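You operate a simulated robot arm through the tools that you are given. There is no shell and no other tool. Be economical: measure what you need, move in short steps, check, and stop when the job is done.

You are at the controls of a simulated two-armed robot. One attempt, no reset.

Task
On the top of the compressor, fold the blue cloth in half, so that its two long edges meet.

Only the result counts: the job must be done as asked and must still hold three seconds after the hand-in. Knocking over, shifting, dropping, spilling or breaking anything else fails it. Flat cloth is picked up by pressing the open fingertips on it (5 to 10 N) and closing them slowly along it; thin cloth reads only 2 to 8 mm in the jaws.

Robot
Two 7-joint arms with two-finger parallel grippers on one trunk, on a base that drives. Base frame: it is fixed to the floor where the robot stands at the start and does not move with it; the origin is under the middle of the robot, x ahead of it, y to its left, z up. Units: mm, degrees, N and s.
The left shoulder is at the start at [76, 182, 1065], the right one opposite. With the tool pointing down near the work surface each hand reaches from about 100 to 580 mm from the robot's upright axis, wherever it stands, measured 20 degrees to its own side. Places, roughly: top of the compressor [600, -100, 400]. Payload 3.91 kg a hand.
Tool frame (each hand has its own): the origin (TCP) lies between the finger pads and is the grasp point; the fingertips stand 30 mm ahead of it; z points along the fingers, y is the line along which they close. The gripper opens to 110 mm. The fingers are 20 mm wide and 10 mm thick; the gripper's body (48 by 112 mm) begins 55 mm behind the TCP.
Orientation is that of the tool frame in the base frame, as [roll, pitch, yaw] about the fixed x, y, z axes, in that order (R = Rz(yaw) Ry(pitch) Rx(roll)). With the fingers straight down and closing along the base's y, the tool's x points along the base's -x, its y along +y and its z along -z.

Tools
- The arms move only by the tool step_arm. It takes "left_steps", "right_steps" or both (then of equal length, played together; a hand with none holds still); each is a list of rows, each a list of 7 numbers: the shift along the base's x, y, z in units of 50 mm (1.0 is 50 mm), then the turn, a rotation vector about the base's x, y, z in units of 4 degrees (1.0 is 4 degrees), then the finger opening in mm, from 0 to 110. In form: [[dx, dy, dz, rx, ry, rz, jaw], ...]. A call has 1 to 10 rows; each row shifts and turns the commanded pose from where the row before left it. A call with a number of a shift or a turn outside -1 to 1 is refused whole. A row lasts 0.2 s, in which the tool goes at most 50 mm and 8.6 degrees; a call with a longer step from one row to the next is refused whole, and so is a gripper value outside its range. A pose out of reach is approached as far as the arm can. The call stops where the force on the tool passes 40 N (or 10 N more than at its start, if that is more) or the arm is blocked; 0.2 s more then pass. The fingers move at their own pace (about 72 mm/s each) and stop on an object; they squeeze with about 44 N. The grip force told is the motor's: it shows also when the fingers shut on nothing. Time passes only in rows, and 0.2 s behind the last, so rows that do not move let the fingers close. The reply holds the time, the measured pose of the TCP, the force on the tool along the base axes, the opening and the grip force, in the units named above and with some noise, with the torque about the TCP (base axes, N m) and any sound that the robot's microphone picked up.
- Cameras (640 x 400 px; columns grow to the right, rows downward): "scene" is now at [203.8, 4.1, 1216.6]; the picture's right is [0.05, -1.00, 0.00], its down [-0.87, -0.04, -0.49] and it looks along [0.49, 0.02, -0.87] (base axes); focal length 280 px, centre (320, 200). "left" rides on the left gripper at [72, -17, -103] in its tool frame; the picture's right is [0.23, 0.97, 0.00], its down [-0.76, 0.18, -0.62] and it looks along [-0.61, 0.14, 0.78] (tool axes); focal length 222 px, centre (320, 200). "right" rides on the right gripper at [72, 17, -103] in its tool frame; the picture's right is [-0.23, 0.97, 0.00], its down [-0.76, -0.18, -0.62] and it looks along [-0.61, -0.14, 0.78] (tool axes); focal length 222 px, centre (320, 200). There is no depth. A picture from a camera that has moved, and an enlarged one, comes with that camera's place and axes in the base frame and with its lens.
- snapshot(camera): a new picture of that camera. No time passes.
- lift_body(by): slides the trunk up (or, below 0, down) by that many mm; the arms and the scene camera ride with it, the base frame stays. It gives what a move gives, with no picture.
- base_move(legs): drives the robot by 1 to 6 legs, each [ahead, left, turn to the left] in mm, mm and degrees, along the robot's own axes; the way and the turn of a leg run together, so that a leg with both is an arc; at most 1500 mm and 180 degrees a leg. The arms and the cameras ride along, it lands a little off, and it stops where it bumps. It gives what a move gives.
- aim_head(pan, tilt): turns the head with the scene camera to pan (to the left, within 80 degrees either way) and tilt (down, from -29 to 69), counted from straight ahead of the robot. It gives what a move gives.
- inspect(camera, box): a new picture of the part [left, top, right, bottom] of that camera's present view, enlarged. No time passes.
- finish_job(): hands the job in; it is judged then, once.

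Go step by step. Nothing tells you exact positions but the pictures and the camera data: compare them with the known pose of the tool, close in by small moves and look again before you grip or let go. The budget is 120 turns and 88 pictures, counting those below and the enlarged ones. Unless the task says otherwise, let go and move clear before handing in, and close with one line.

The tools are called after "Request:" as name(argument=value, ...) on one line, values as JSON. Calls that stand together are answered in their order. step_arm: Moves the arms, as the interface text tells. Its arguments: {"type":"object","properties":{"left_steps":{"type":"array","items":{"type":"array","items":{"type":"number"}}},"right_steps":{"type":"array","items":{"type":"array","items":{"type":"number"}}}},"required":[]} The other tools are called the same way: lift_body (by) slides the trunk up or down; base_move (legs) drives the base; aim_head (pan, tilt) turns the head that bears the scene camera; snapshot (camera) takes a picture; inspect (camera, box) takes an enlarged picture of a part of a camera's view; finish_job () hands the job in.

At the start:

```text
t: 0.0
left_tcp_pos: [358.0, 166.1, 652.9]
left_ee_rot: [166.6, 0.6, 178.4]
left_wrist_force: [0.0, -1.1, 0.4]
left_moment: [-0.03, 0.02, 0.04]
left_width: 110.1
left_finger_force: 0.1
right_tcp_pos: [366.5, -230.4, 620.5]
right_ee_rot: [-180.0, 0.1, 179.9]
right_wrist_force: [1.2, 0.1, -0.3]
right_moment: [-0.01, 0.0, -0.02]
right_width: 110.3
right_finger_force: 0.0
trunk travel left (down, up): [-328.0, 186.0]
robot x, y, heading: [0.8, 1.7, 0.1]
head pan, tilt: [2.6, 60.6]
```

scene: 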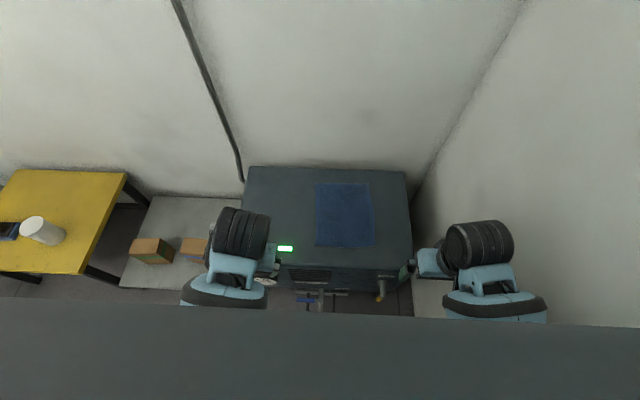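
right: 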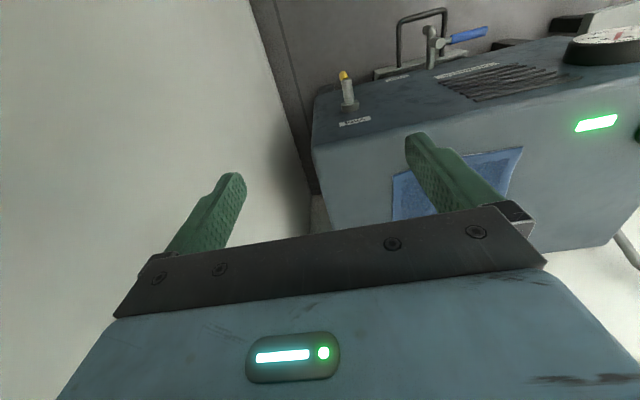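
left: 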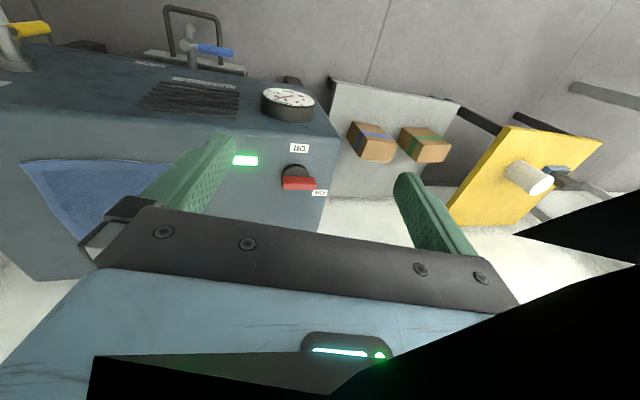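

The cloth lies on the compressor, roughly x 500–735 and y -150 to +37, with its long edges along x. A grey slab hides part of the scene view, so I'll look closer at it and at the cloth first.

Request:
inspect(camera="scene", box=[230, 150, 430, 310])

Request:
aim_head(pan=0, tilt=35)

Request:
snapshot(camera="scene")

```text
2.50 times, centred on (330, 230) of scene
camera zoom: at [203.8, 4.1, 1216.6], right [0.05, -1.0, 0.0], down [-0.87, -0.04, -0.49], along [0.49, 0.02, -0.87], focal length 700 px, centre (295, 125)
```

zoom: 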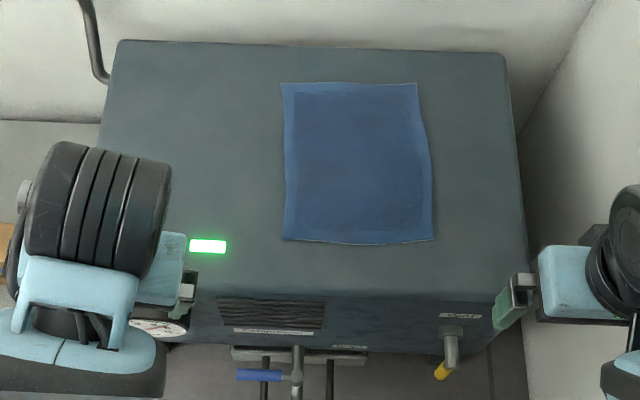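

```text
t: 0.9
left_tcp_pos: [358.6, 167.3, 652.4]
left_ee_rot: [166.6, 0.6, 178.4]
left_wrist_force: [-0.5, -0.1, 0.8]
left_moment: [-0.01, 0.01, 0.0]
left_width: 110.0
left_finger_force: 0.0
right_tcp_pos: [366.4, -229.1, 620.2]
right_ee_rot: [-180.0, 0.1, -180.0]
right_wrist_force: [0.0, 0.5, 0.1]
right_moment: [-0.02, 0.0, -0.01]
right_width: 110.0
right_finger_force: 0.1
trunk travel left (down, up): [-328.0, 186.0]
robot x, y, heading: [1.3, -1.4, -0.0]
head pan, tilt: [0.0, 35.0]
```

```text
83 pictures are left
camera scene: at [226.0, 1.1, 1251.5], right [0.0, -1.0, 0.0], down [-0.57, 0.0, -0.82], along [0.82, 0.0, -0.57], focal length 280 px, centre (320, 200)
```

scene: 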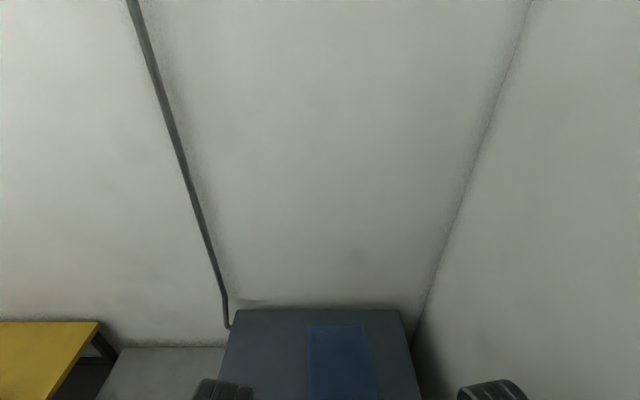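

The grey slab seems to be the robot's own housing. I need to know how much room there is between my base and the compressor's front, so I'll tip the right hand camera to look down and back.

Request:
step_arm(right_steps=[[0, 0, 0.5, 0, 1, 0, 110], [0, 0, 0.5, 0, 1, 0, 110], [0, 0, 0, 0, 1, 0, 110], [0, 0, 0, 0, 1, 0, 110], [0, 0, 0, 0, 1, 0, 110], [0, 0, 0, 0, 1, 0, 110], [0, 0, 0, 0, 1, 0, 110], [0, 0, 0, 0, 1, 0, 110], [0, 0, 0, 0, 1, 0, 110], [0, 0, 0, 0, 1, 0, 110]])

Request:
snapshot(camera="right")

```text
t: 1.5
left_tcp_pos: [355.5, 182.0, 650.2]
left_ee_rot: [167.1, 0.7, 178.4]
left_wrist_force: [0.0, 0.3, -0.1]
left_moment: [-0.02, 0.02, -0.02]
left_width: 110.4
left_finger_force: 0.2
right_tcp_pos: [346.9, -100.2, 681.9]
right_ee_rot: [165.1, -8.9, -175.7]
right_wrist_force: [-0.7, 0.2, -0.8]
right_moment: [-0.02, -0.01, 0.0]
right_width: 110.1
right_finger_force: 0.0
right hand out of reach, approached as far as the arm can: row 1
trunk travel left (down, up): [-328.0, 186.0]
robot x, y, heading: [-5.2, 9.5, -0.3]
head pan, tilt: [0.0, 35.0]
stopped in row 3 (right hand): the arm was blocked; the commanded pose is now the measured one
```

```text
82 pictures are left
camera right: at [292.2, -114.3, 796.4], right [0.19, 0.96, 0.21], down [0.86, -0.27, 0.43], along [0.47, 0.1, -0.88], focal length 222 px, centre (320, 200)
```

right: 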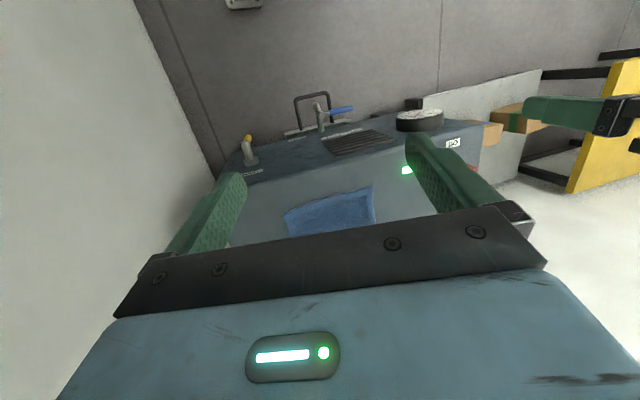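

The front clearance is about 150–190 mm, and the upward twist of the right arm wasn't reachable. I'll bring the right hand back to pointing down, a bit further out.

Request:
step_arm(right_steps=[[0.3, -0.65, -0.2, -0.93, -0.56, -0.27, 110], [0.3, -0.65, -0.2, -0.93, -0.56, -0.27, 110], [0.3, -0.65, -0.2, -0.93, -0.56, -0.27, 110], [0.3, -0.65, -0.2, -0.93, -0.56, -0.27, 110], [0, 0, 0, 0, 0, 0, 110]], left_steps=[[0.3, 0, 0, 0.9, 0, 0, 110], [0.3, 0, 0, 0.9, 0, 0, 110], [0.3, 0, 0, 0.9, 0, 0, 110], [0.3, 0, 0, 0.5, 0, 0, 110], [0.3, 0, 0, 0, 0, 0, 110]])

```text
t: 2.3
left_tcp_pos: [393.1, 176.6, 652.7]
left_ee_rot: [158.1, 0.5, 178.3]
left_wrist_force: [-0.6, -0.4, -0.7]
left_moment: [0.0, 0.02, 0.01]
left_width: 110.0
left_finger_force: 0.0
right_tcp_pos: [382.4, -111.3, 671.9]
right_ee_rot: [165.1, -3.1, -177.0]
right_wrist_force: [-1.2, -0.1, -0.5]
right_moment: [0.01, 0.04, 0.02]
right_width: 110.1
right_finger_force: 0.0
trunk travel left (down, up): [-328.0, 186.0]
robot x, y, heading: [-1.8, 7.3, 0.2]
head pan, tilt: [0.0, 35.0]
stopped in row 3 (right hand): the arm was blocked; the commanded pose is now the measured one
```

The right elbow is probably rubbing on the wall to the right, which I put at y ≈ -390. I'll drive left, away from it, before moving the arms again.

Request:
base_move(legs=[[0, 150, 0]])

Request:
aim_head(pan=-10, tilt=58)

Request:
snapshot(camera="scene")

```text
t: 4.2
left_tcp_pos: [393.5, 323.0, 650.7]
left_ee_rot: [157.8, 0.3, 178.2]
left_wrist_force: [0.3, -0.5, 0.1]
left_moment: [0.03, -0.01, -0.02]
left_width: 109.9
left_finger_force: 0.1
right_tcp_pos: [383.6, 30.5, 668.9]
right_ee_rot: [165.3, -3.3, -177.4]
right_wrist_force: [0.4, 0.1, -0.2]
right_moment: [0.02, 0.0, -0.02]
right_width: 110.0
right_finger_force: 0.1
trunk travel left (down, up): [-328.0, 186.0]
robot x, y, heading: [-5.3, 158.0, -0.3]
head pan, tilt: [0.0, 35.0]
```

```text
t: 5.1
left_tcp_pos: [394.4, 322.5, 651.7]
left_ee_rot: [157.8, 0.3, 178.2]
left_wrist_force: [0.4, 0.0, -0.3]
left_moment: [0.03, 0.02, 0.0]
left_width: 110.0
left_finger_force: 0.0
right_tcp_pos: [383.3, 29.7, 669.5]
right_ee_rot: [165.4, -3.2, -177.3]
right_wrist_force: [0.7, -0.4, -0.4]
right_moment: [-0.02, -0.02, 0.02]
right_width: 109.7
right_finger_force: 0.0
trunk travel left (down, up): [-328.0, 186.0]
robot x, y, heading: [-2.4, 156.5, -0.4]
head pan, tilt: [-10.0, 58.0]
```

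```text
81 pictures are left
camera scene: at [203.1, 145.3, 1219.7], right [-0.18, -0.98, 0.0], down [-0.83, 0.15, -0.53], along [0.52, -0.09, -0.85], focal length 280 px, centre (320, 200)
```

scene: 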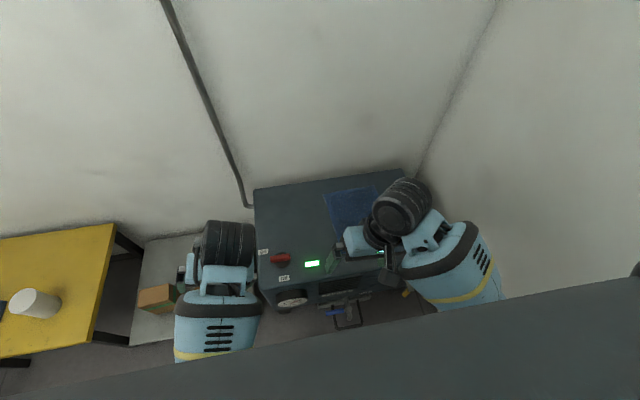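

The red knob on the compressor top is around (513, 209), clear of the cloth. Both arms are now off the wall, so I'll straighten the tools to point down.

Request:
step_arm(right_steps=[[0, 0, 0, -0.9, -0.2, -0.15, 110], [0, 0, 0, -0.9, -0.2, -0.15, 110], [0, 0, 0, -0.9, -0.2, -0.15, 110], [0, 0, 0, -0.9, -0.2, -0.15, 110], [0, 0, 0, 0, 0, 0, 110], [0, 0, 0, 0, 0, 0, 110]], left_steps=[[0, 0, 0, -0.92, 0, 0, 110], [0, 0, 0, -0.92, 0, 0, 110], [0, 0, 0, -0.92, 0, 0, 110], [0, 0, 0, -0.92, 0, 0, 110], [0, 0, 0, -0.92, 0, 0, 110], [0, 0, 0, -0.92, 0, 0, 110]])

```text
t: 6.5
left_tcp_pos: [393.0, 344.6, 647.5]
left_ee_rot: [176.8, 0.9, 178.4]
left_wrist_force: [0.1, 0.4, 1.3]
left_moment: [-0.03, 0.0, 0.02]
left_width: 110.0
left_finger_force: 0.1
right_tcp_pos: [382.4, 31.3, 668.8]
right_ee_rot: [179.9, -0.3, 179.6]
right_wrist_force: [0.2, -0.3, 0.2]
right_moment: [-0.02, -0.03, 0.0]
right_width: 110.1
right_finger_force: 0.0
trunk travel left (down, up): [-328.0, 186.0]
robot x, y, heading: [-6.4, 160.0, -0.2]
head pan, tilt: [-10.0, 58.0]
```

Both tools point down again. Next I'll drive closer and turn slightly right; the hands are well above everything.

Request:
base_move(legs=[[120, 0, -18]])

Request:
snapshot(camera="left")

Request:
snapshot(camera="right")

```text
t: 7.7
left_tcp_pos: [493.0, 254.7, 650.5]
left_ee_rot: [176.7, 1.2, 166.3]
left_wrist_force: [0.0, 0.5, -0.1]
left_moment: [0.01, -0.07, 0.01]
left_width: 109.8
left_finger_force: 0.0
right_tcp_pos: [417.8, -50.5, 669.6]
right_ee_rot: [-180.0, -0.1, 167.7]
right_wrist_force: [0.3, 0.3, 0.0]
right_moment: [0.01, -0.04, 0.02]
right_width: 109.9
right_finger_force: 0.1
trunk travel left (down, up): [-328.0, 186.0]
robot x, y, heading: [67.5, 158.2, -12.2]
head pan, tilt: [-10.0, 58.0]
stopped in leg 1: the robot was blocked; the commanded pose is now the measured one
```

```text
80 pictures are left
camera left: at [416.5, 250.7, 749.9], right [0.01, 1.0, 0.05], down [0.76, -0.04, 0.65], along [0.65, 0.03, -0.76], focal length 222 px, centre (320, 200)
```

left: 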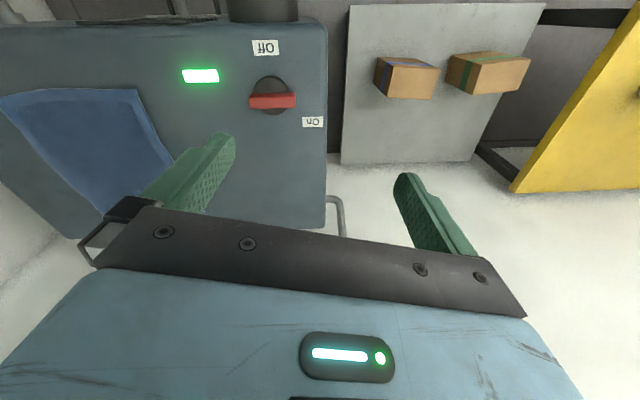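

```text
79 pictures are left
camera right: at [350.4, -18.9, 773.5], right [0.43, 0.9, 0.0], down [0.71, -0.34, 0.62], along [0.56, -0.27, -0.78], focal length 222 px, centre (320, 200)
```

right: 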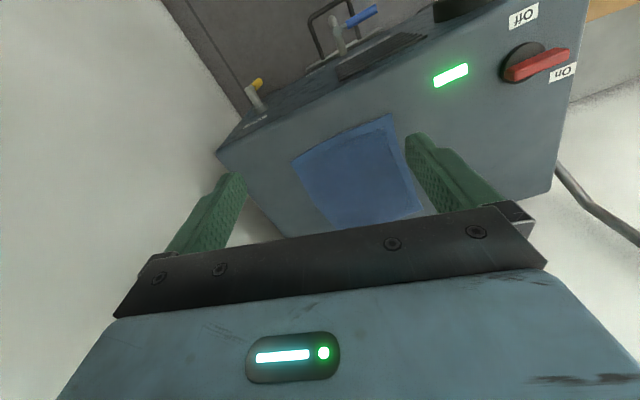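

The base stopped at x ≈ 67, so that is as far forward as it goes. I'll back off slightly and shift right for better reach, then lower the trunk in stages.

Request:
base_move(legs=[[-12, 0, 0], [0, -60, 5]])

Request:
step_arm(right_steps=[[0.8, 0, 0.4, 0, 0, 0.6, 110], [0.8, 0, 0.4, 0, 0, 0.6, 110], [0, 0, 0.4, 0, 0, 0.6, 110]], left_steps=[[0.8, 0, 0.6, 0, 0, 0.6, 110], [0.8, 0, 0.6, 0, 0, 0.6, 110], [0.4, 0, 0.6, 0, 0, 0.6, 110]])

Request:
lift_body(by=-130)

```text
t: 9.3
left_tcp_pos: [463.6, 235.3, 648.7]
left_ee_rot: [176.6, 1.0, 171.3]
left_wrist_force: [0.7, 0.8, 0.2]
left_moment: [0.0, 0.01, -0.02]
left_width: 110.2
left_finger_force: 0.1
right_tcp_pos: [415.0, -75.9, 669.7]
right_ee_rot: [179.9, -0.2, 172.7]
right_wrist_force: [-0.1, -0.3, -1.1]
right_moment: [0.03, 0.0, 0.01]
right_width: 110.0
right_finger_force: 0.2
trunk travel left (down, up): [-328.0, 186.0]
robot x, y, heading: [45.0, 98.3, -7.4]
head pan, tilt: [-10.0, 58.0]
```

```text
t: 10.3
left_tcp_pos: [576.4, 277.7, 716.4]
left_ee_rot: [172.1, 1.3, -179.9]
left_wrist_force: [-0.2, 0.6, -0.5]
left_moment: [-0.04, -0.05, 0.01]
left_width: 109.8
left_finger_force: 0.0
left hand out of reach, approached as far as the arm can: row 3
right_tcp_pos: [494.7, -76.8, 729.1]
right_ee_rot: [-180.0, -0.2, 179.8]
right_wrist_force: [0.4, -0.1, -1.2]
right_moment: [0.0, -0.02, -0.02]
right_width: 109.8
right_finger_force: 0.0
trunk travel left (down, up): [-328.0, 186.0]
robot x, y, heading: [44.1, 97.8, -7.1]
head pan, tilt: [-10.0, 58.0]
stopped in row 3 (left hand): the arm was blocked; the commanded pose is now the measured one
```

```text
t: 11.8
left_tcp_pos: [576.5, 289.8, 584.5]
left_ee_rot: [170.4, 1.4, -179.3]
left_wrist_force: [0.6, 0.1, -0.3]
left_moment: [0.0, 0.01, 0.0]
left_width: 110.0
left_finger_force: 0.1
right_tcp_pos: [493.6, -76.2, 599.3]
right_ee_rot: [180.0, -0.1, 179.9]
right_wrist_force: [-0.1, 0.5, 0.4]
right_moment: [0.0, 0.03, -0.01]
right_width: 110.1
right_finger_force: 0.1
trunk travel left (down, up): [-198.0, 316.0]
robot x, y, heading: [44.8, 98.8, -7.4]
head pan, tilt: [-10.0, 58.0]
```

The trunk is 130 mm down. I'll bring the left hand back in, straighten it, and look at the scene.

Request:
step_arm(left_steps=[[0, -0.8, 0.2, -0.8, 0, 0, 110], [0, -0.8, 0.2, -0.8, 0, 0, 110], [0, -0.8, 0.2, -0.8, 0, 0, 110], [0.4, -0.8, 0, 0, 0, 0, 110]], right_steps=[[0, -0.2, 0.4, 0, 0, 0, 110], [0, -0.2, 0.4, 0, 0, 0, 110], [0, 0, 0.4, 0, 0, 0, 110], [0, 0, 0, 0, 0, 0, 110]])

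Request:
snapshot(camera="scene")

Request:
snapshot(camera="left")

Request:
snapshot(camera="right")

```text
t: 13.1
left_tcp_pos: [612.1, 155.7, 578.9]
left_ee_rot: [178.7, 1.6, -178.5]
left_wrist_force: [1.0, 0.1, -0.6]
left_moment: [-0.03, 0.01, 0.04]
left_width: 109.9
left_finger_force: 0.0
left hand out of reach, approached as far as the arm can: row 1, 2, 3
right_tcp_pos: [483.8, -68.6, 661.0]
right_ee_rot: [178.7, -1.1, -178.5]
right_wrist_force: [0.2, 0.6, 0.2]
right_moment: [0.0, 0.0, 0.0]
right_width: 110.1
right_finger_force: 0.2
trunk travel left (down, up): [-198.0, 316.0]
robot x, y, heading: [44.6, 100.2, -7.1]
head pan, tilt: [-10.0, 58.0]
stopped in row 4 (left hand): the arm was blocked; the commanded pose is now the measured one
```

```text
78 pictures are left
camera scene: at [282.3, 67.0, 1087.1], right [-0.29, -0.96, 0.01], down [-0.81, 0.24, -0.53], along [0.51, -0.16, -0.85], focal length 280 px, centre (320, 200)
```

scene: 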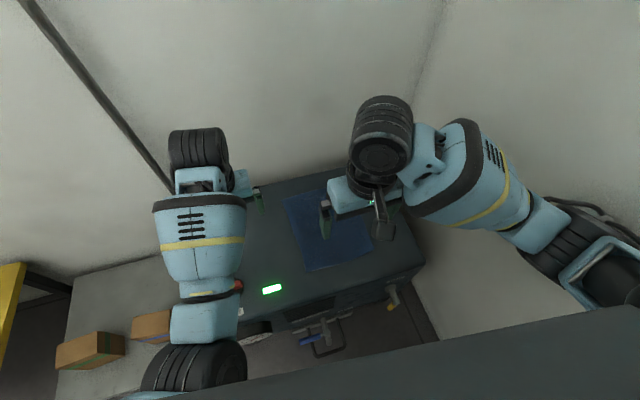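

```text
77 pictures are left
camera left: at [537.7, 134.6, 679.3], right [-0.25, 0.97, 0.01], down [0.74, 0.18, 0.65], along [0.62, 0.18, -0.76], focal length 222 px, centre (320, 200)
```

left: 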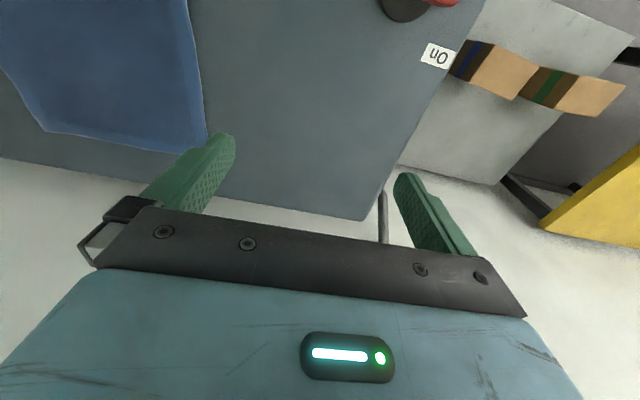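

```text
76 pictures are left
camera right: at [412.9, -57.2, 764.3], right [0.2, 0.98, 0.02], down [0.78, -0.17, 0.6], along [0.6, -0.11, -0.8], focal length 222 px, centre (320, 200)
```

right: 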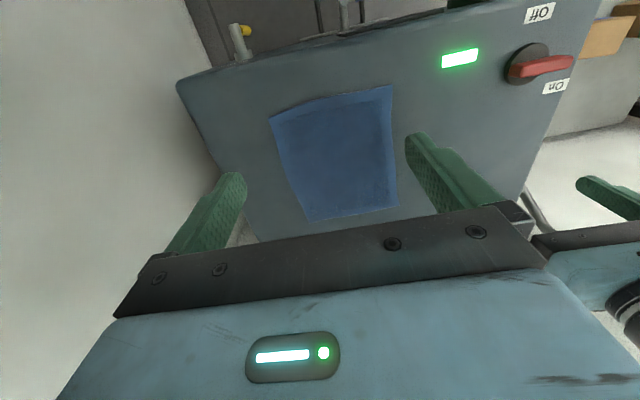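

Both arms are clear of the wall now. The left arm is near its reach limit, so I'll lower the trunk another 100 mm and test how far it goes.

Request:
lift_body(by=-95)

Request:
step_arm(left_steps=[[0.4, -0.6, 0.4, 0, 0, 0, 110], [0.4, -0.6, 0.4, 0, 0, 0, 110], [0.4, -0.6, 0, 0, 0, 0, 110]])

```text
t: 14.3
left_tcp_pos: [611.4, 189.3, 477.3]
left_ee_rot: [176.7, 2.2, -177.6]
left_wrist_force: [0.7, 0.2, 0.5]
left_moment: [-0.01, 0.0, 0.0]
left_width: 110.0
left_finger_force: 0.1
right_tcp_pos: [478.2, -53.7, 570.0]
right_ee_rot: [179.3, -0.6, -177.8]
right_wrist_force: [0.6, 1.0, 0.1]
right_moment: [-0.01, 0.01, 0.02]
right_width: 109.8
right_finger_force: 0.1
trunk travel left (down, up): [-103.0, 411.0]
robot x, y, heading: [45.9, 101.7, -6.9]
head pan, tilt: [-10.0, 58.0]
```

```text
t: 15.3
left_tcp_pos: [677.5, 91.9, 505.1]
left_ee_rot: [177.4, 1.2, -177.2]
left_wrist_force: [0.3, -0.9, -0.3]
left_moment: [-0.01, 0.05, 0.02]
left_width: 110.0
left_finger_force: 0.0
left hand out of reach, approached as far as the arm can: row 1
right_tcp_pos: [480.2, -51.2, 566.4]
right_ee_rot: [178.1, -1.0, -177.1]
right_wrist_force: [-0.4, -0.5, 0.2]
right_moment: [0.0, -0.01, 0.0]
right_width: 110.1
right_finger_force: 0.0
trunk travel left (down, up): [-103.0, 411.0]
robot x, y, heading: [46.7, 103.1, -6.9]
head pan, tilt: [-10.0, 58.0]
stopped in row 3 (left hand): the arm was blocked; the commanded pose is now the measured one
```

The left hand reaches (677, 92, 505). I'll try smaller steps toward the far left corner region, with both hands moving.

Request:
step_arm(left_steps=[[0.1, -0.3, -0.2, 0, 0, 0, 110], [0.1, -0.3, -0.2, 0, 0, 0, 110], [0.1, -0.3, 0, 0, 0, 0, 110], [0.1, -0.2, 0, 0, 0, 0, 110], [0, 0, 0, 0, 0, 0, 110]], right_steps=[[0, 0, -0.2, 0, 0, -0.5, 110], [0, 0, -0.2, 0, 0, -0.5, 110], [0, 0, -0.2, 0, 0, 0, 110], [0, 0, -0.2, 0, 0, 0, 110], [0, 0, 0, 0, 0, 0, 110]])

Request:
snapshot(camera="scene")

Request:
snapshot(camera="left")

```text
t: 16.7
left_tcp_pos: [704.2, 52.8, 473.5]
left_ee_rot: [175.4, 0.8, -175.8]
left_wrist_force: [0.4, 0.1, -0.4]
left_moment: [0.0, 0.01, 0.0]
left_width: 110.3
left_finger_force: 0.1
right_tcp_pos: [488.4, -52.8, 526.2]
right_ee_rot: [177.2, -0.6, 179.3]
right_wrist_force: [-0.8, 0.2, -1.4]
right_moment: [0.0, 0.01, 0.0]
right_width: 110.3
right_finger_force: 0.0
trunk travel left (down, up): [-103.0, 411.0]
robot x, y, heading: [44.7, 100.5, -6.8]
head pan, tilt: [-10.0, 58.0]
stopped in row 5 (left hand): the arm was blocked; the commanded pose is now the measured one
```

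```text
75 pictures are left
camera scene: at [324.6, 62.8, 971.8], right [-0.29, -0.96, 0.0], down [-0.81, 0.24, -0.53], along [0.51, -0.16, -0.85], focal length 280 px, centre (320, 200)
```

scene: 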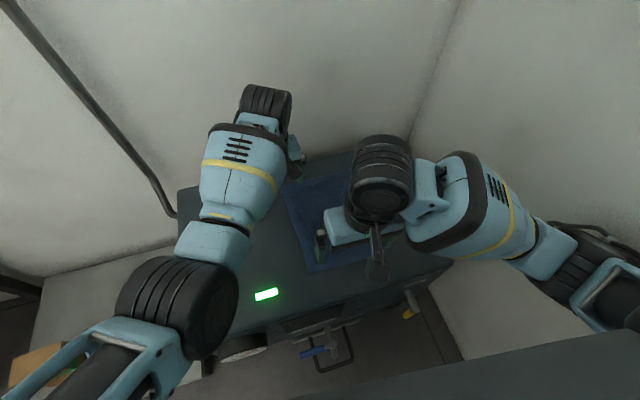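

```text
74 pictures are left
camera left: at [632.5, 21.9, 573.2], right [-0.3, 0.95, 0.08], down [0.74, 0.18, 0.65], along [0.6, 0.25, -0.76], focal length 222 px, centre (320, 200)
```

left: 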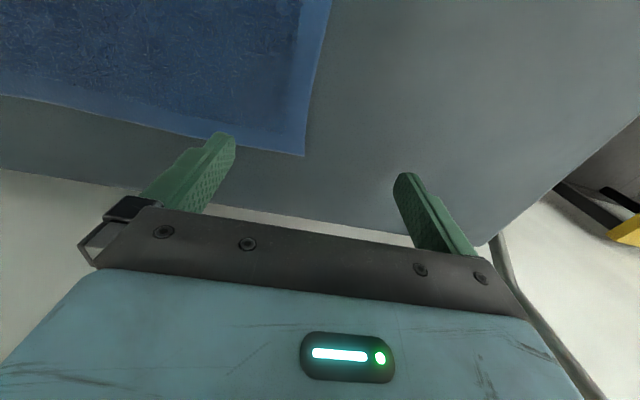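

The left arm reaches the far end, and the far left cloth corner is near (728, 48) with the left edge tilted about 4°. I'll back the left hand off and bring the right hand over the near part of that edge first.

Request:
step_arm(left_steps=[[-0.3, 0.5, 0.4, 0, 0, 0, 110], [-0.3, 0.5, 0.4, 0, 0, 0, 110], [0, 0.5, 0, 0, 0, 0, 110], [0, 0, 0, 0, 0, 0, 110], [0, 0, 0, 0, 0, 0, 110]], right_steps=[[0.2, 0.3, 0, -0.2, 0, 0.4, 40], [0.2, 0.3, 0, -0.2, 0, 0.4, 40], [0.2, 0.3, -0.4, -0.2, 0, 0.4, 40], [0.14, 0.3, -0.4, -0.2, 0, 0, 40], [0, 0, -0.3, 0, 0, 0, 40]])

Request:
snapshot(camera="right")

Request:
snapshot(camera="scene")

```text
t: 17.9
left_tcp_pos: [674.9, 126.5, 510.0]
left_ee_rot: [174.7, 0.8, -175.8]
left_wrist_force: [0.6, 0.5, -0.1]
left_moment: [-0.01, -0.02, 0.04]
left_width: 110.1
left_finger_force: 0.0
right_tcp_pos: [524.3, 2.5, 469.2]
right_ee_rot: [-179.7, -0.9, -176.4]
right_wrist_force: [0.7, 0.2, -0.4]
right_moment: [0.02, 0.0, -0.01]
right_width: 39.9
right_finger_force: 0.1
trunk travel left (down, up): [-103.0, 411.0]
robot x, y, heading: [46.0, 99.9, -6.8]
head pan, tilt: [-10.0, 58.0]
```

```text
73 pictures are left
camera right: at [452.4, 13.7, 573.2], right [0.16, 0.99, -0.01], down [0.78, -0.12, 0.61], along [0.6, -0.11, -0.79], focal length 222 px, centre (320, 200)
```

right: 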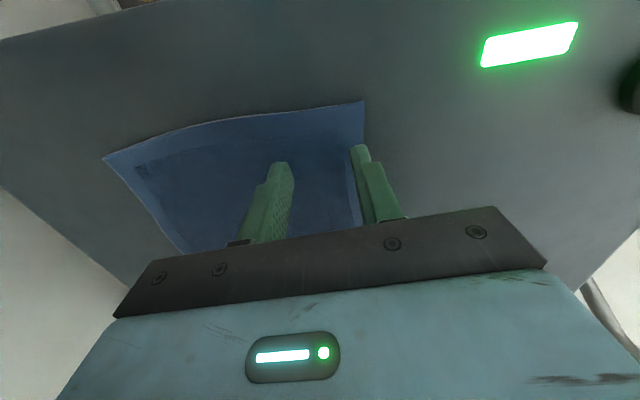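

```text
72 pictures are left
camera scene: at [326.0, 56.4, 971.6], right [-0.29, -0.96, 0.0], down [-0.81, 0.25, -0.53], along [0.51, -0.15, -0.85], focal length 280 px, centre (320, 200)
```

scene: 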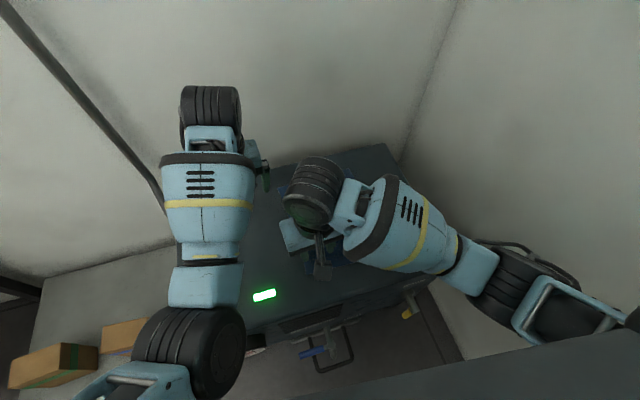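

The view from both cameras puts the cloth surface near z ≈ 430, with corners at about (489,31), (710,43), (502,-147) and (720,-139). The right fingers straddle the edge, so I'll narrow them slightly and lower gently to touch.

Request:
step_arm(right_steps=[[-0.2, 0, 0, 0, 0, 0, 30], [0, 0, -0.06, 0, 0, 0, 30], [0, 0, -0.04, 0, 0, 0, 30], [0, 0, -0.04, 0, 0, 0, 30], [0, 0, 0, 0, 0, 0, 30]])

Request:
inspect(camera="right", box=[220, 80, 440, 220])

```text
t: 19.1
left_tcp_pos: [676.0, 127.3, 510.6]
left_ee_rot: [174.9, 1.0, -175.7]
left_wrist_force: [0.6, 0.4, -0.1]
left_moment: [0.0, 0.0, -0.01]
left_width: 109.8
left_finger_force: 0.1
right_tcp_pos: [515.5, 0.2, 463.3]
right_ee_rot: [-179.7, -0.9, -176.3]
right_wrist_force: [0.2, -0.7, 7.3]
right_moment: [0.0, -0.01, 0.0]
right_width: 30.1
right_finger_force: 0.1
trunk travel left (down, up): [-103.0, 411.0]
robot x, y, heading: [44.0, 99.8, -6.4]
head pan, tilt: [-10.0, 58.0]
```

```text
2.86 times, centred on (330, 150) of right
camera zoom: at [442.7, 13.7, 567.4], right [0.16, 0.99, -0.01], down [0.78, -0.13, 0.61], along [0.6, -0.11, -0.79], focal length 635 px, centre (291, 343)
```

zoom: 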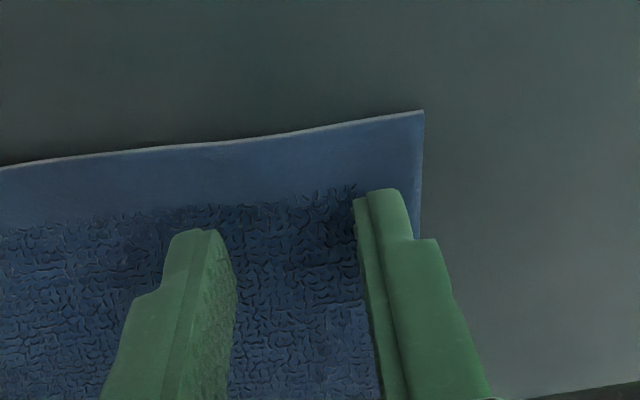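

The right fingers press the cloth at 7 N (tips at z ≈ 433), about 5 mm inside the edge. Now I'll close them slowly.

Request:
step_arm(right_steps=[[0, 0, 0, 0, 0, 0, 27], [0, 0, 0, 0, 0, 0, 24], [0, 0, 0, 0, 0, 0, 21], [0, 0, 0, 0, 0, 0, 18], [0, 0, 0, 0, 0, 0, 15], [0, 0, 0, 0, 0, 0, 12], [0, 0, 0, 0, 0, 0, 9], [0, 0, 0, 0, 0, 0, 6], [0, 0, 0, 0, 0, 0, 2], [0, 0, 0, 0, 0, 0, 0]])

Request:
inspect(camera="right", box=[220, 80, 440, 220])

```text
t: 21.3
left_tcp_pos: [674.7, 125.9, 510.2]
left_ee_rot: [174.7, 0.9, -175.8]
left_wrist_force: [-0.1, -0.1, 0.4]
left_moment: [-0.01, 0.04, 0.02]
left_width: 110.1
left_finger_force: 0.1
right_tcp_pos: [516.2, 1.4, 463.1]
right_ee_rot: [-179.7, -0.9, -176.3]
right_wrist_force: [-0.1, -0.1, 10.5]
right_moment: [0.02, 0.0, 0.0]
right_width: 3.8
right_finger_force: 44.1
trunk travel left (down, up): [-103.0, 411.0]
robot x, y, heading: [47.0, 100.7, -7.0]
head pan, tilt: [-10.0, 58.0]
```

```text
2.86 times, centred on (330, 150) of right
camera zoom: at [442.5, 13.9, 567.3], right [0.16, 0.99, -0.01], down [0.78, -0.12, 0.61], along [0.6, -0.11, -0.79], focal length 635 px, centre (291, 343)
```

zoom: 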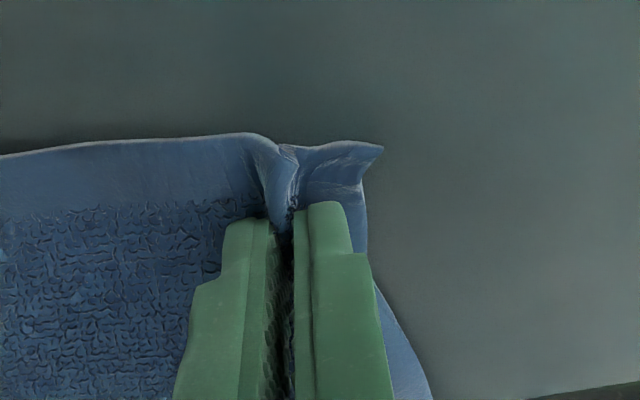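

The right hand holds a clean pinch of 3.8 mm. Now I'll bring the left hand over the far end of the same edge.

Request:
step_arm(left_steps=[[0.1, -0.5, 0, -0.4, 0, 0, 30], [0.1, -0.5, 0, -0.4, 0, 0, 30], [0, -0.5, -0.1, -0.4, 0, 0, 30], [0, -0.4, -0.2, 0, 0, 0, 30], [0, -0.38, -0.2, 0, 0, 0, 30], [0, 0, 0, 0, 0, 0, 30]], right_steps=[[0, 0, 0.04, 0, 0, 0, 0], [0, 0, 0.03, 0, 0, 0, 0], [0, 0, 0, 0, 0, 0, 0], [0, 0, 0, 0, 0, 0, 0], [0, 0, 0, 0, 0, 0, 0], [0, 0, 0, 0, 0, 0, 0]])

Request:
snapshot(camera="left")

Request:
snapshot(camera="scene")

```text
t: 22.7
left_tcp_pos: [690.1, 24.5, 475.1]
left_ee_rot: [178.5, 0.2, -174.8]
left_wrist_force: [-0.3, 0.9, -0.6]
left_moment: [-0.01, -0.02, 0.0]
left_width: 30.3
left_finger_force: 0.0
right_tcp_pos: [513.1, 2.1, 466.3]
right_ee_rot: [-179.7, -0.9, -176.3]
right_wrist_force: [-0.4, 0.3, 0.9]
right_moment: [0.0, -0.01, 0.03]
right_width: 4.2
right_finger_force: 44.0
trunk travel left (down, up): [-103.0, 411.0]
robot x, y, heading: [42.9, 102.3, -6.9]
head pan, tilt: [-10.0, 58.0]
```

```text
69 pictures are left
camera left: at [618.7, -1.4, 579.1], right [-0.31, 0.95, 0.02], down [0.74, 0.23, 0.63], along [0.59, 0.22, -0.78], focal length 222 px, centre (320, 200)
```

left: 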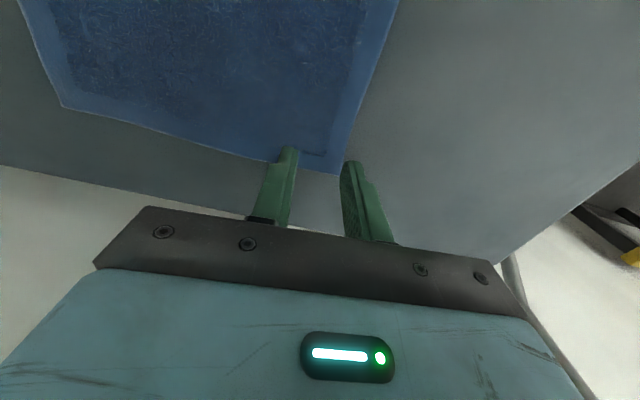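

```text
68 pictures are left
camera scene: at [325.9, 56.4, 971.6], right [-0.29, -0.96, 0.0], down [-0.81, 0.25, -0.53], along [0.51, -0.15, -0.85], focal length 280 px, centre (320, 200)
```

scene: 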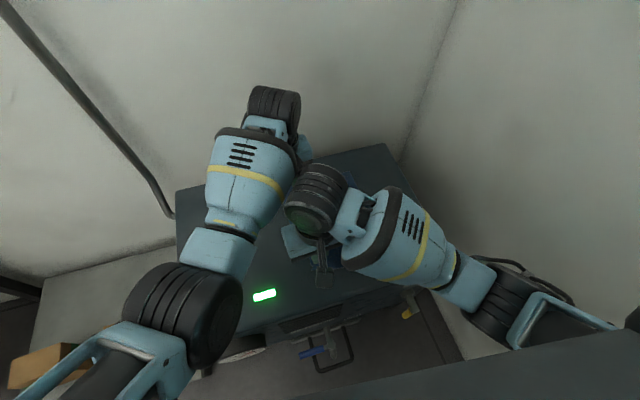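

The left hand needs about 15 mm back and 14 mm right to sit inside the edge, and the arms are close together. I'll first move the right hand with its pinch a little to the right and up, then set the left.

Request:
step_arm(right_steps=[[0, -0.2, 0.2, 0, 0, 0, 0], [0, -0.2, 0.2, 0, 0, 0, 0], [0.06, -0.2, 0, 0, 0, 0, 0], [0, 0, 0, 0, 0, 0, 0], [0, 0, 0, 0, 0, 0, 0], [0, 0, 0, 0, 0, 0, 0]], left_steps=[[0, 0, 0, 0, 0, 0, 30], [0, 0, 0, 0, 0, 0, 30], [-0.1, -0.1, -0.05, -0.2, 0, 0, 30], [-0.1, -0.1, -0.05, -0.2, 0, 0, 30], [-0.1, -0.08, 0, 0, 0, 0, 30], [0, 0, 0, 0, 0, 0, 30]])

Request:
inspect(camera="left", box=[220, 80, 440, 220])

```text
t: 24.1
left_tcp_pos: [681.8, 10.2, 481.8]
left_ee_rot: [-179.3, 0.9, -174.4]
left_wrist_force: [-0.4, 0.1, 0.0]
left_moment: [0.0, 0.0, 0.02]
left_width: 30.0
left_finger_force: 0.0
right_tcp_pos: [517.3, -29.7, 486.2]
right_ee_rot: [-179.6, -0.9, -176.4]
right_wrist_force: [-0.3, -0.7, 0.6]
right_moment: [0.0, -0.01, 0.01]
right_width: 4.1
right_finger_force: 44.3
trunk travel left (down, up): [-103.0, 411.0]
robot x, y, heading: [47.6, 102.2, -6.8]
head pan, tilt: [-10.0, 58.0]
```

```text
2.86 times, centred on (330, 150) of left
camera zoom: at [609.9, -11.3, 583.3], right [-0.32, 0.95, -0.01], down [0.73, 0.26, 0.63], along [0.6, 0.19, -0.77], focal length 635 px, centre (291, 343)
```

zoom: 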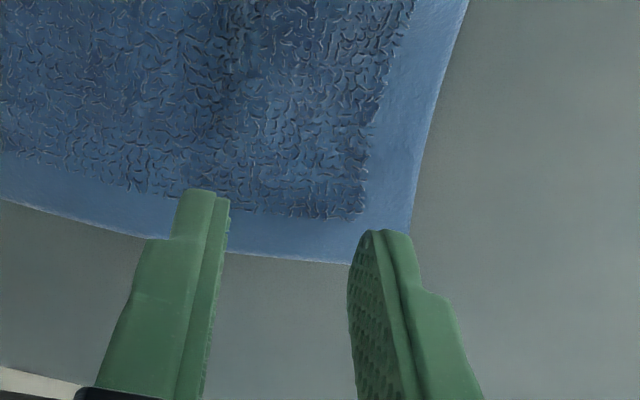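

The far corner is near (692, 44), so the left fingers need to come about 17 mm nearer and down about 19 mm to press.

Request:
step_arm(left_steps=[[-0.17, 0, 0, 0, 0, 0, 30], [-0.17, 0, -0.12, 0, 0, 0, 30], [0, 0, -0.1, 0, 0, 0, 30], [0, 0, -0.06, 0, 0, 0, 30], [0, 0, -0.04, 0, 0, 0, 30], [0, 0, 0, 0, 0, 0, 30]])

Request:
inspect(camera="left", box=[220, 80, 440, 220])

```text
t: 25.5
left_tcp_pos: [664.6, 12.3, 464.0]
left_ee_rot: [-179.7, 1.0, -174.6]
left_wrist_force: [3.2, 0.7, 5.4]
left_moment: [-0.09, 0.27, -0.07]
left_width: 29.9
left_finger_force: 0.2
right_tcp_pos: [516.4, -29.5, 485.4]
right_ee_rot: [-179.8, -0.9, -176.3]
right_wrist_force: [-1.4, -1.3, -0.2]
right_moment: [0.08, -0.13, 0.02]
right_width: 4.0
right_finger_force: 43.8
trunk travel left (down, up): [-103.0, 411.0]
robot x, y, heading: [44.6, 98.3, -6.9]
head pan, tilt: [-10.0, 58.0]
```

```text
2.86 times, centred on (330, 150) of left
camera zoom: at [591.8, -11.0, 565.9], right [-0.32, 0.95, -0.01], down [0.73, 0.25, 0.64], along [0.61, 0.19, -0.77], focal length 635 px, centre (291, 343)
```

zoom: 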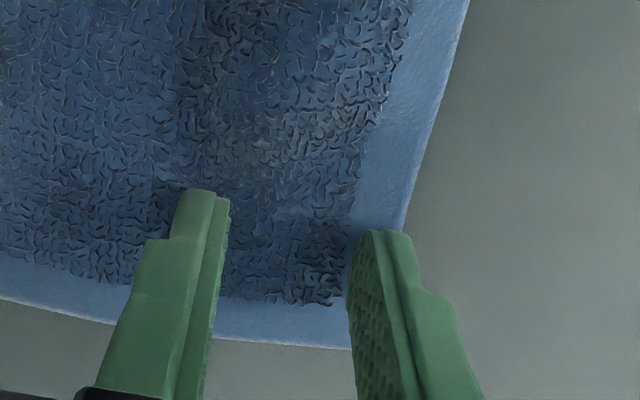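

The outer left finger is a hair over the edge and the arms brush lightly. I'll move the right hand 15 mm right and shift the left 7 mm inward, then press again.

Request:
step_arm(left_steps=[[0, 0, 0.12, 0, 0, 0, 30], [0, -0.14, 0, 0, 0, 0, 30], [0, 0, -0.08, 0, 0, 0, 30], [0, 0, -0.05, 0, 0, 0, 30], [0, 0, 0, 0, 0, 0, 30]], right_steps=[[0, -0.15, 0.1, 0, 0, 0, 0], [0, -0.15, 0, 0, 0, 0, 0], [0, 0, 0, 0, 0, 0, 0], [0, 0, 0, 0, 0, 0, 0], [0, 0, 0, 0, 0, 0, 0]])

Request:
inspect(camera="left", box=[220, 80, 440, 220])

```text
t: 26.9
left_tcp_pos: [662.1, 7.1, 463.1]
left_ee_rot: [180.0, 1.4, -174.9]
left_wrist_force: [-5.3, -2.3, 24.3]
left_moment: [-0.08, 0.25, -0.03]
left_width: 30.0
left_finger_force: 0.2
right_tcp_pos: [516.1, -44.6, 493.2]
right_ee_rot: [-179.6, -0.8, -176.2]
right_wrist_force: [0.4, 0.5, -0.5]
right_moment: [0.0, -0.01, 0.06]
right_width: 4.3
right_finger_force: 43.8
trunk travel left (down, up): [-103.0, 411.0]
robot x, y, heading: [45.2, 100.4, -6.8]
head pan, tilt: [-10.0, 58.0]
stopped in row 5 (left hand): the force on the tool passed its limit at 40 N (the readings are from after the stop); the commanded pose is now the measured one
```

```text
2.86 times, centred on (330, 150) of left
camera zoom: at [590.0, -16.4, 564.4], right [-0.31, 0.95, -0.01], down [0.73, 0.25, 0.64], along [0.61, 0.2, -0.77], focal length 635 px, centre (291, 343)
```

zoom: 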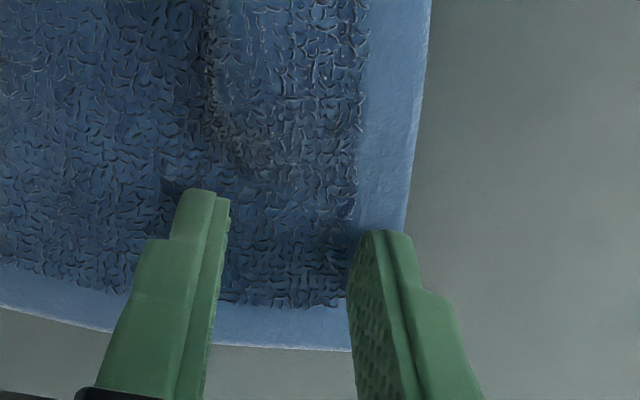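

I pressed too hard and the edge shifted inward with the cloth. I'll lift, shift 7 mm further inward, and come down softer.

Request:
step_arm(left_steps=[[0, 0, 0.14, 0, 0, 0, 30], [0, -0.14, 0, 0, 0, 0, 30], [0, 0, -0.05, 0, 0, 0, 30], [0, 0, -0.04, 0, 0, 0, 30], [0, 0, 0, 0, 0, 0, 30]])

Request:
inspect(camera="left", box=[220, 80, 440, 220])

```text
t: 27.6
left_tcp_pos: [665.6, 11.8, 463.4]
left_ee_rot: [179.1, 1.4, -174.3]
left_wrist_force: [-7.8, -3.3, 23.4]
left_moment: [-0.4, 0.28, -0.06]
left_width: 30.0
left_finger_force: 0.0
right_tcp_pos: [517.4, -43.4, 492.5]
right_ee_rot: [-179.8, -0.8, -176.4]
right_wrist_force: [2.3, 1.4, -1.1]
right_moment: [0.04, -0.06, 0.03]
right_width: 3.9
right_finger_force: 43.7
trunk travel left (down, up): [-103.0, 411.0]
robot x, y, heading: [46.7, 98.9, -6.8]
head pan, tilt: [-10.0, 58.0]
stopped in row 3 (left hand): the force on the tool passed its limit at 43 N (the readings are from after the stop); the commanded pose is now the measured one
```

```text
2.86 times, centred on (330, 150) of left
camera zoom: at [593.6, -14.2, 564.2], right [-0.32, 0.95, 0.01], down [0.73, 0.24, 0.64], along [0.61, 0.22, -0.76], focal length 635 px, centre (291, 343)
```

zoom: 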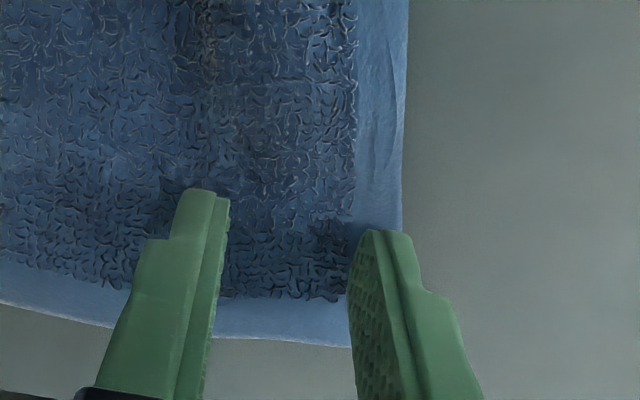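

The left hand didn't lift or shift as told, so something is holding it, likely arm-to-arm contact. I'll check the scene.

Request:
snapshot(camera="scene")

Request:
snapshot(camera="right")

```text
63 pictures are left
camera scene: at [324.1, 56.6, 972.0], right [-0.29, -0.96, 0.0], down [-0.81, 0.25, -0.53], along [0.51, -0.15, -0.85], focal length 280 px, centre (320, 200)
```

scene: 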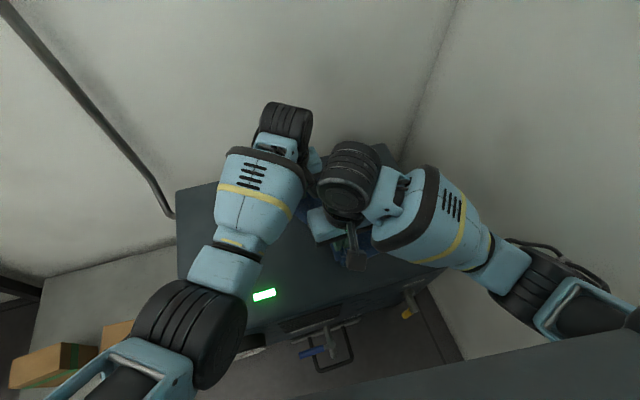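

```text
62 pictures are left
camera right: at [444.6, -31.4, 596.2], right [0.16, 0.99, -0.01], down [0.78, -0.13, 0.61], along [0.6, -0.11, -0.79], focal length 222 px, centre (320, 200)
```

right: 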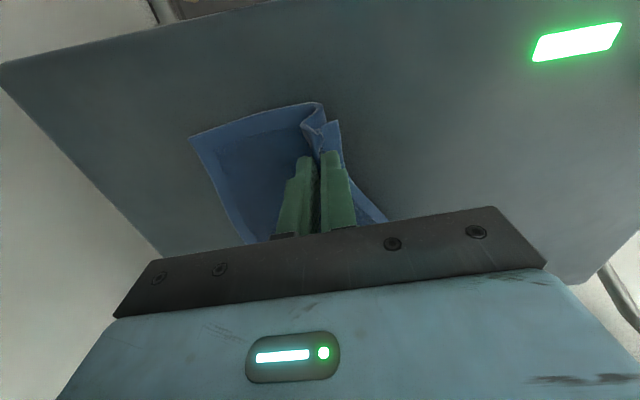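

I'll raise the left hand alone to see whether it moves freely.

Request:
step_arm(left_steps=[[0, 0, 0.2, 0, 0, 0, 30], [0, 0, 0.2, 0, 0, 0, 30], [0, 0, 0, 0, 0, 0, 30]])

```text
t: 28.4
left_tcp_pos: [666.9, 17.9, 475.8]
left_ee_rot: [178.4, 1.1, -173.8]
left_wrist_force: [-0.2, 0.2, 0.2]
left_moment: [-0.01, 0.0, 0.0]
left_width: 30.0
left_finger_force: 0.1
right_tcp_pos: [517.4, -44.2, 490.6]
right_ee_rot: [-179.7, -0.9, -176.3]
right_wrist_force: [-1.0, 0.4, 0.5]
right_moment: [0.0, 0.0, 0.07]
right_width: 4.1
right_finger_force: 43.5
trunk travel left (down, up): [-103.0, 411.0]
robot x, y, heading: [38.9, 98.6, -7.0]
head pan, tilt: [-10.0, 58.0]
```

The left forearm seems to touch the right wrist. Since the right hand already holds its pinch, I'll lean its wrist about 24° to the right to make room, keeping the fingertips in place.

Request:
step_arm(right_steps=[[0, 0, 0, 1, 0, 0, 0], [0, 0, 0, 1, 0, 0, 0], [0, 0, 0, 1, 0, 0, 0], [0, 0, 0, 1, 0, 0, 0], [0, 0, 0, 1, 0, 0, 0], [0, 0, 0, 1, 0, 0, 0], [0, 0, 0, 0, 0, 0, 0]])

Request:
snapshot(camera="scene")

```text
t: 30.1
left_tcp_pos: [668.6, 18.2, 477.8]
left_ee_rot: [178.6, 1.4, -173.8]
left_wrist_force: [0.3, -0.2, 0.3]
left_moment: [-0.02, 0.04, -0.03]
left_width: 29.7
left_finger_force: 0.0
right_tcp_pos: [518.2, -45.0, 492.3]
right_ee_rot: [156.2, 0.8, -176.3]
right_wrist_force: [-0.3, 0.9, -0.8]
right_moment: [-0.09, -0.04, -0.01]
right_width: 3.7
right_finger_force: 44.4
trunk travel left (down, up): [-103.0, 411.0]
robot x, y, heading: [44.5, 99.1, -7.0]
head pan, tilt: [-10.0, 58.0]
```

```text
61 pictures are left
camera scene: at [325.8, 56.4, 971.6], right [-0.29, -0.96, 0.0], down [-0.81, 0.25, -0.53], along [0.51, -0.15, -0.85], focal length 280 px, centre (320, 200)
```

scene: 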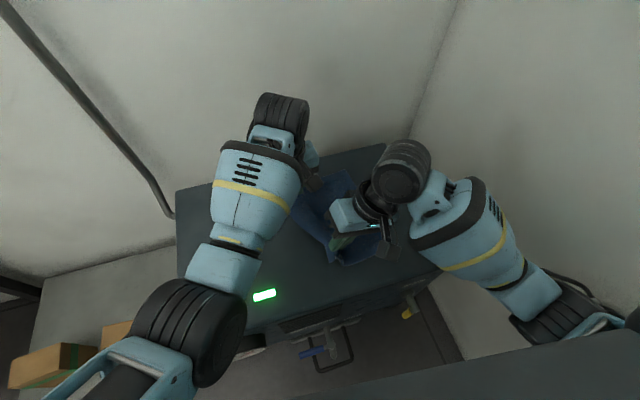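

There is plenty of room now. I'll check the left camera for the edge position.

Request:
step_arm(left_steps=[[0, -0.24, 0, -0.3, 0, 0, 30], [0, 0, -0.1, 0, 0, 0, 30], [0, 0, 0, 0, 0, 0, 30]])

Request:
inspect(camera="left", box=[160, 0, 480, 220])

```text
t: 30.9
left_tcp_pos: [670.0, 17.8, 465.9]
left_ee_rot: [178.6, 1.0, -173.2]
left_wrist_force: [-0.2, -0.8, 0.9]
left_moment: [-0.07, 0.01, -0.02]
left_width: 30.0
left_finger_force: 0.1
right_tcp_pos: [517.8, -44.7, 491.0]
right_ee_rot: [156.3, 0.7, -176.3]
right_wrist_force: [-0.9, 0.0, 0.1]
right_moment: [-0.1, -0.02, 0.04]
right_width: 3.8
right_finger_force: 44.0
trunk travel left (down, up): [-103.0, 411.0]
robot x, y, heading: [48.6, 101.2, -6.6]
head pan, tilt: [-10.0, 58.0]
```

```text
1.82 times, centred on (320, 110) of left
camera zoom: at [599.5, -10.1, 566.5], right [-0.34, 0.94, 0.02], down [0.73, 0.25, 0.64], along [0.6, 0.23, -0.77], focal length 404 px, centre (320, 364)
```

zoom: 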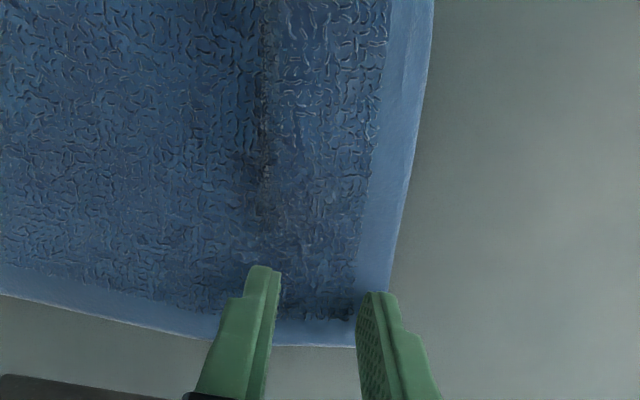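

The left hand isn't following sideways commands, though its tool feels no force, so something further up that arm is touching or limited. I'll look at the left arm with the head.

Request:
aim_head(pan=25, tilt=62)

Request:
snapshot(camera="scene")

Request:
snapshot(camera="right")

```text
t: 31.9
left_tcp_pos: [672.8, 19.9, 467.8]
left_ee_rot: [178.8, 1.2, -173.0]
left_wrist_force: [0.1, -0.2, -0.5]
left_moment: [-0.02, -0.04, 0.04]
left_width: 30.0
left_finger_force: 0.0
right_tcp_pos: [518.4, -44.1, 490.5]
right_ee_rot: [156.3, 0.7, -176.3]
right_wrist_force: [-0.3, 0.0, 0.3]
right_moment: [-0.08, -0.01, -0.01]
right_width: 3.9
right_finger_force: 43.8
trunk travel left (down, up): [-103.0, 411.0]
robot x, y, heading: [45.5, 99.1, -6.4]
head pan, tilt: [25.0, 62.0]
```

```text
59 pictures are left
camera scene: at [321.0, 96.4, 966.9], right [0.31, -0.95, 0.0], down [-0.84, -0.27, -0.47], along [0.45, 0.15, -0.88], focal length 280 px, centre (320, 200)
```

scene: 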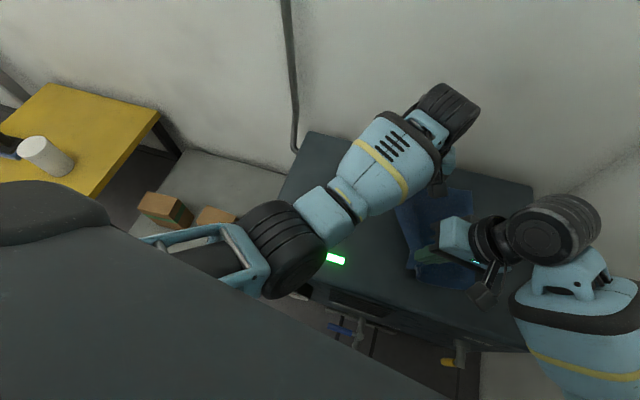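

```text
58 pictures are left
camera right: at [445.3, -75.2, 591.6], right [0.16, 0.9, 0.39], down [0.78, -0.36, 0.51], along [0.6, 0.22, -0.77], focal length 222 px, centre (320, 200)
```

right: 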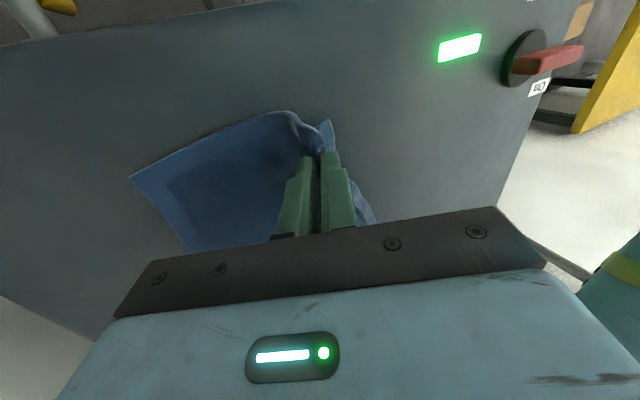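

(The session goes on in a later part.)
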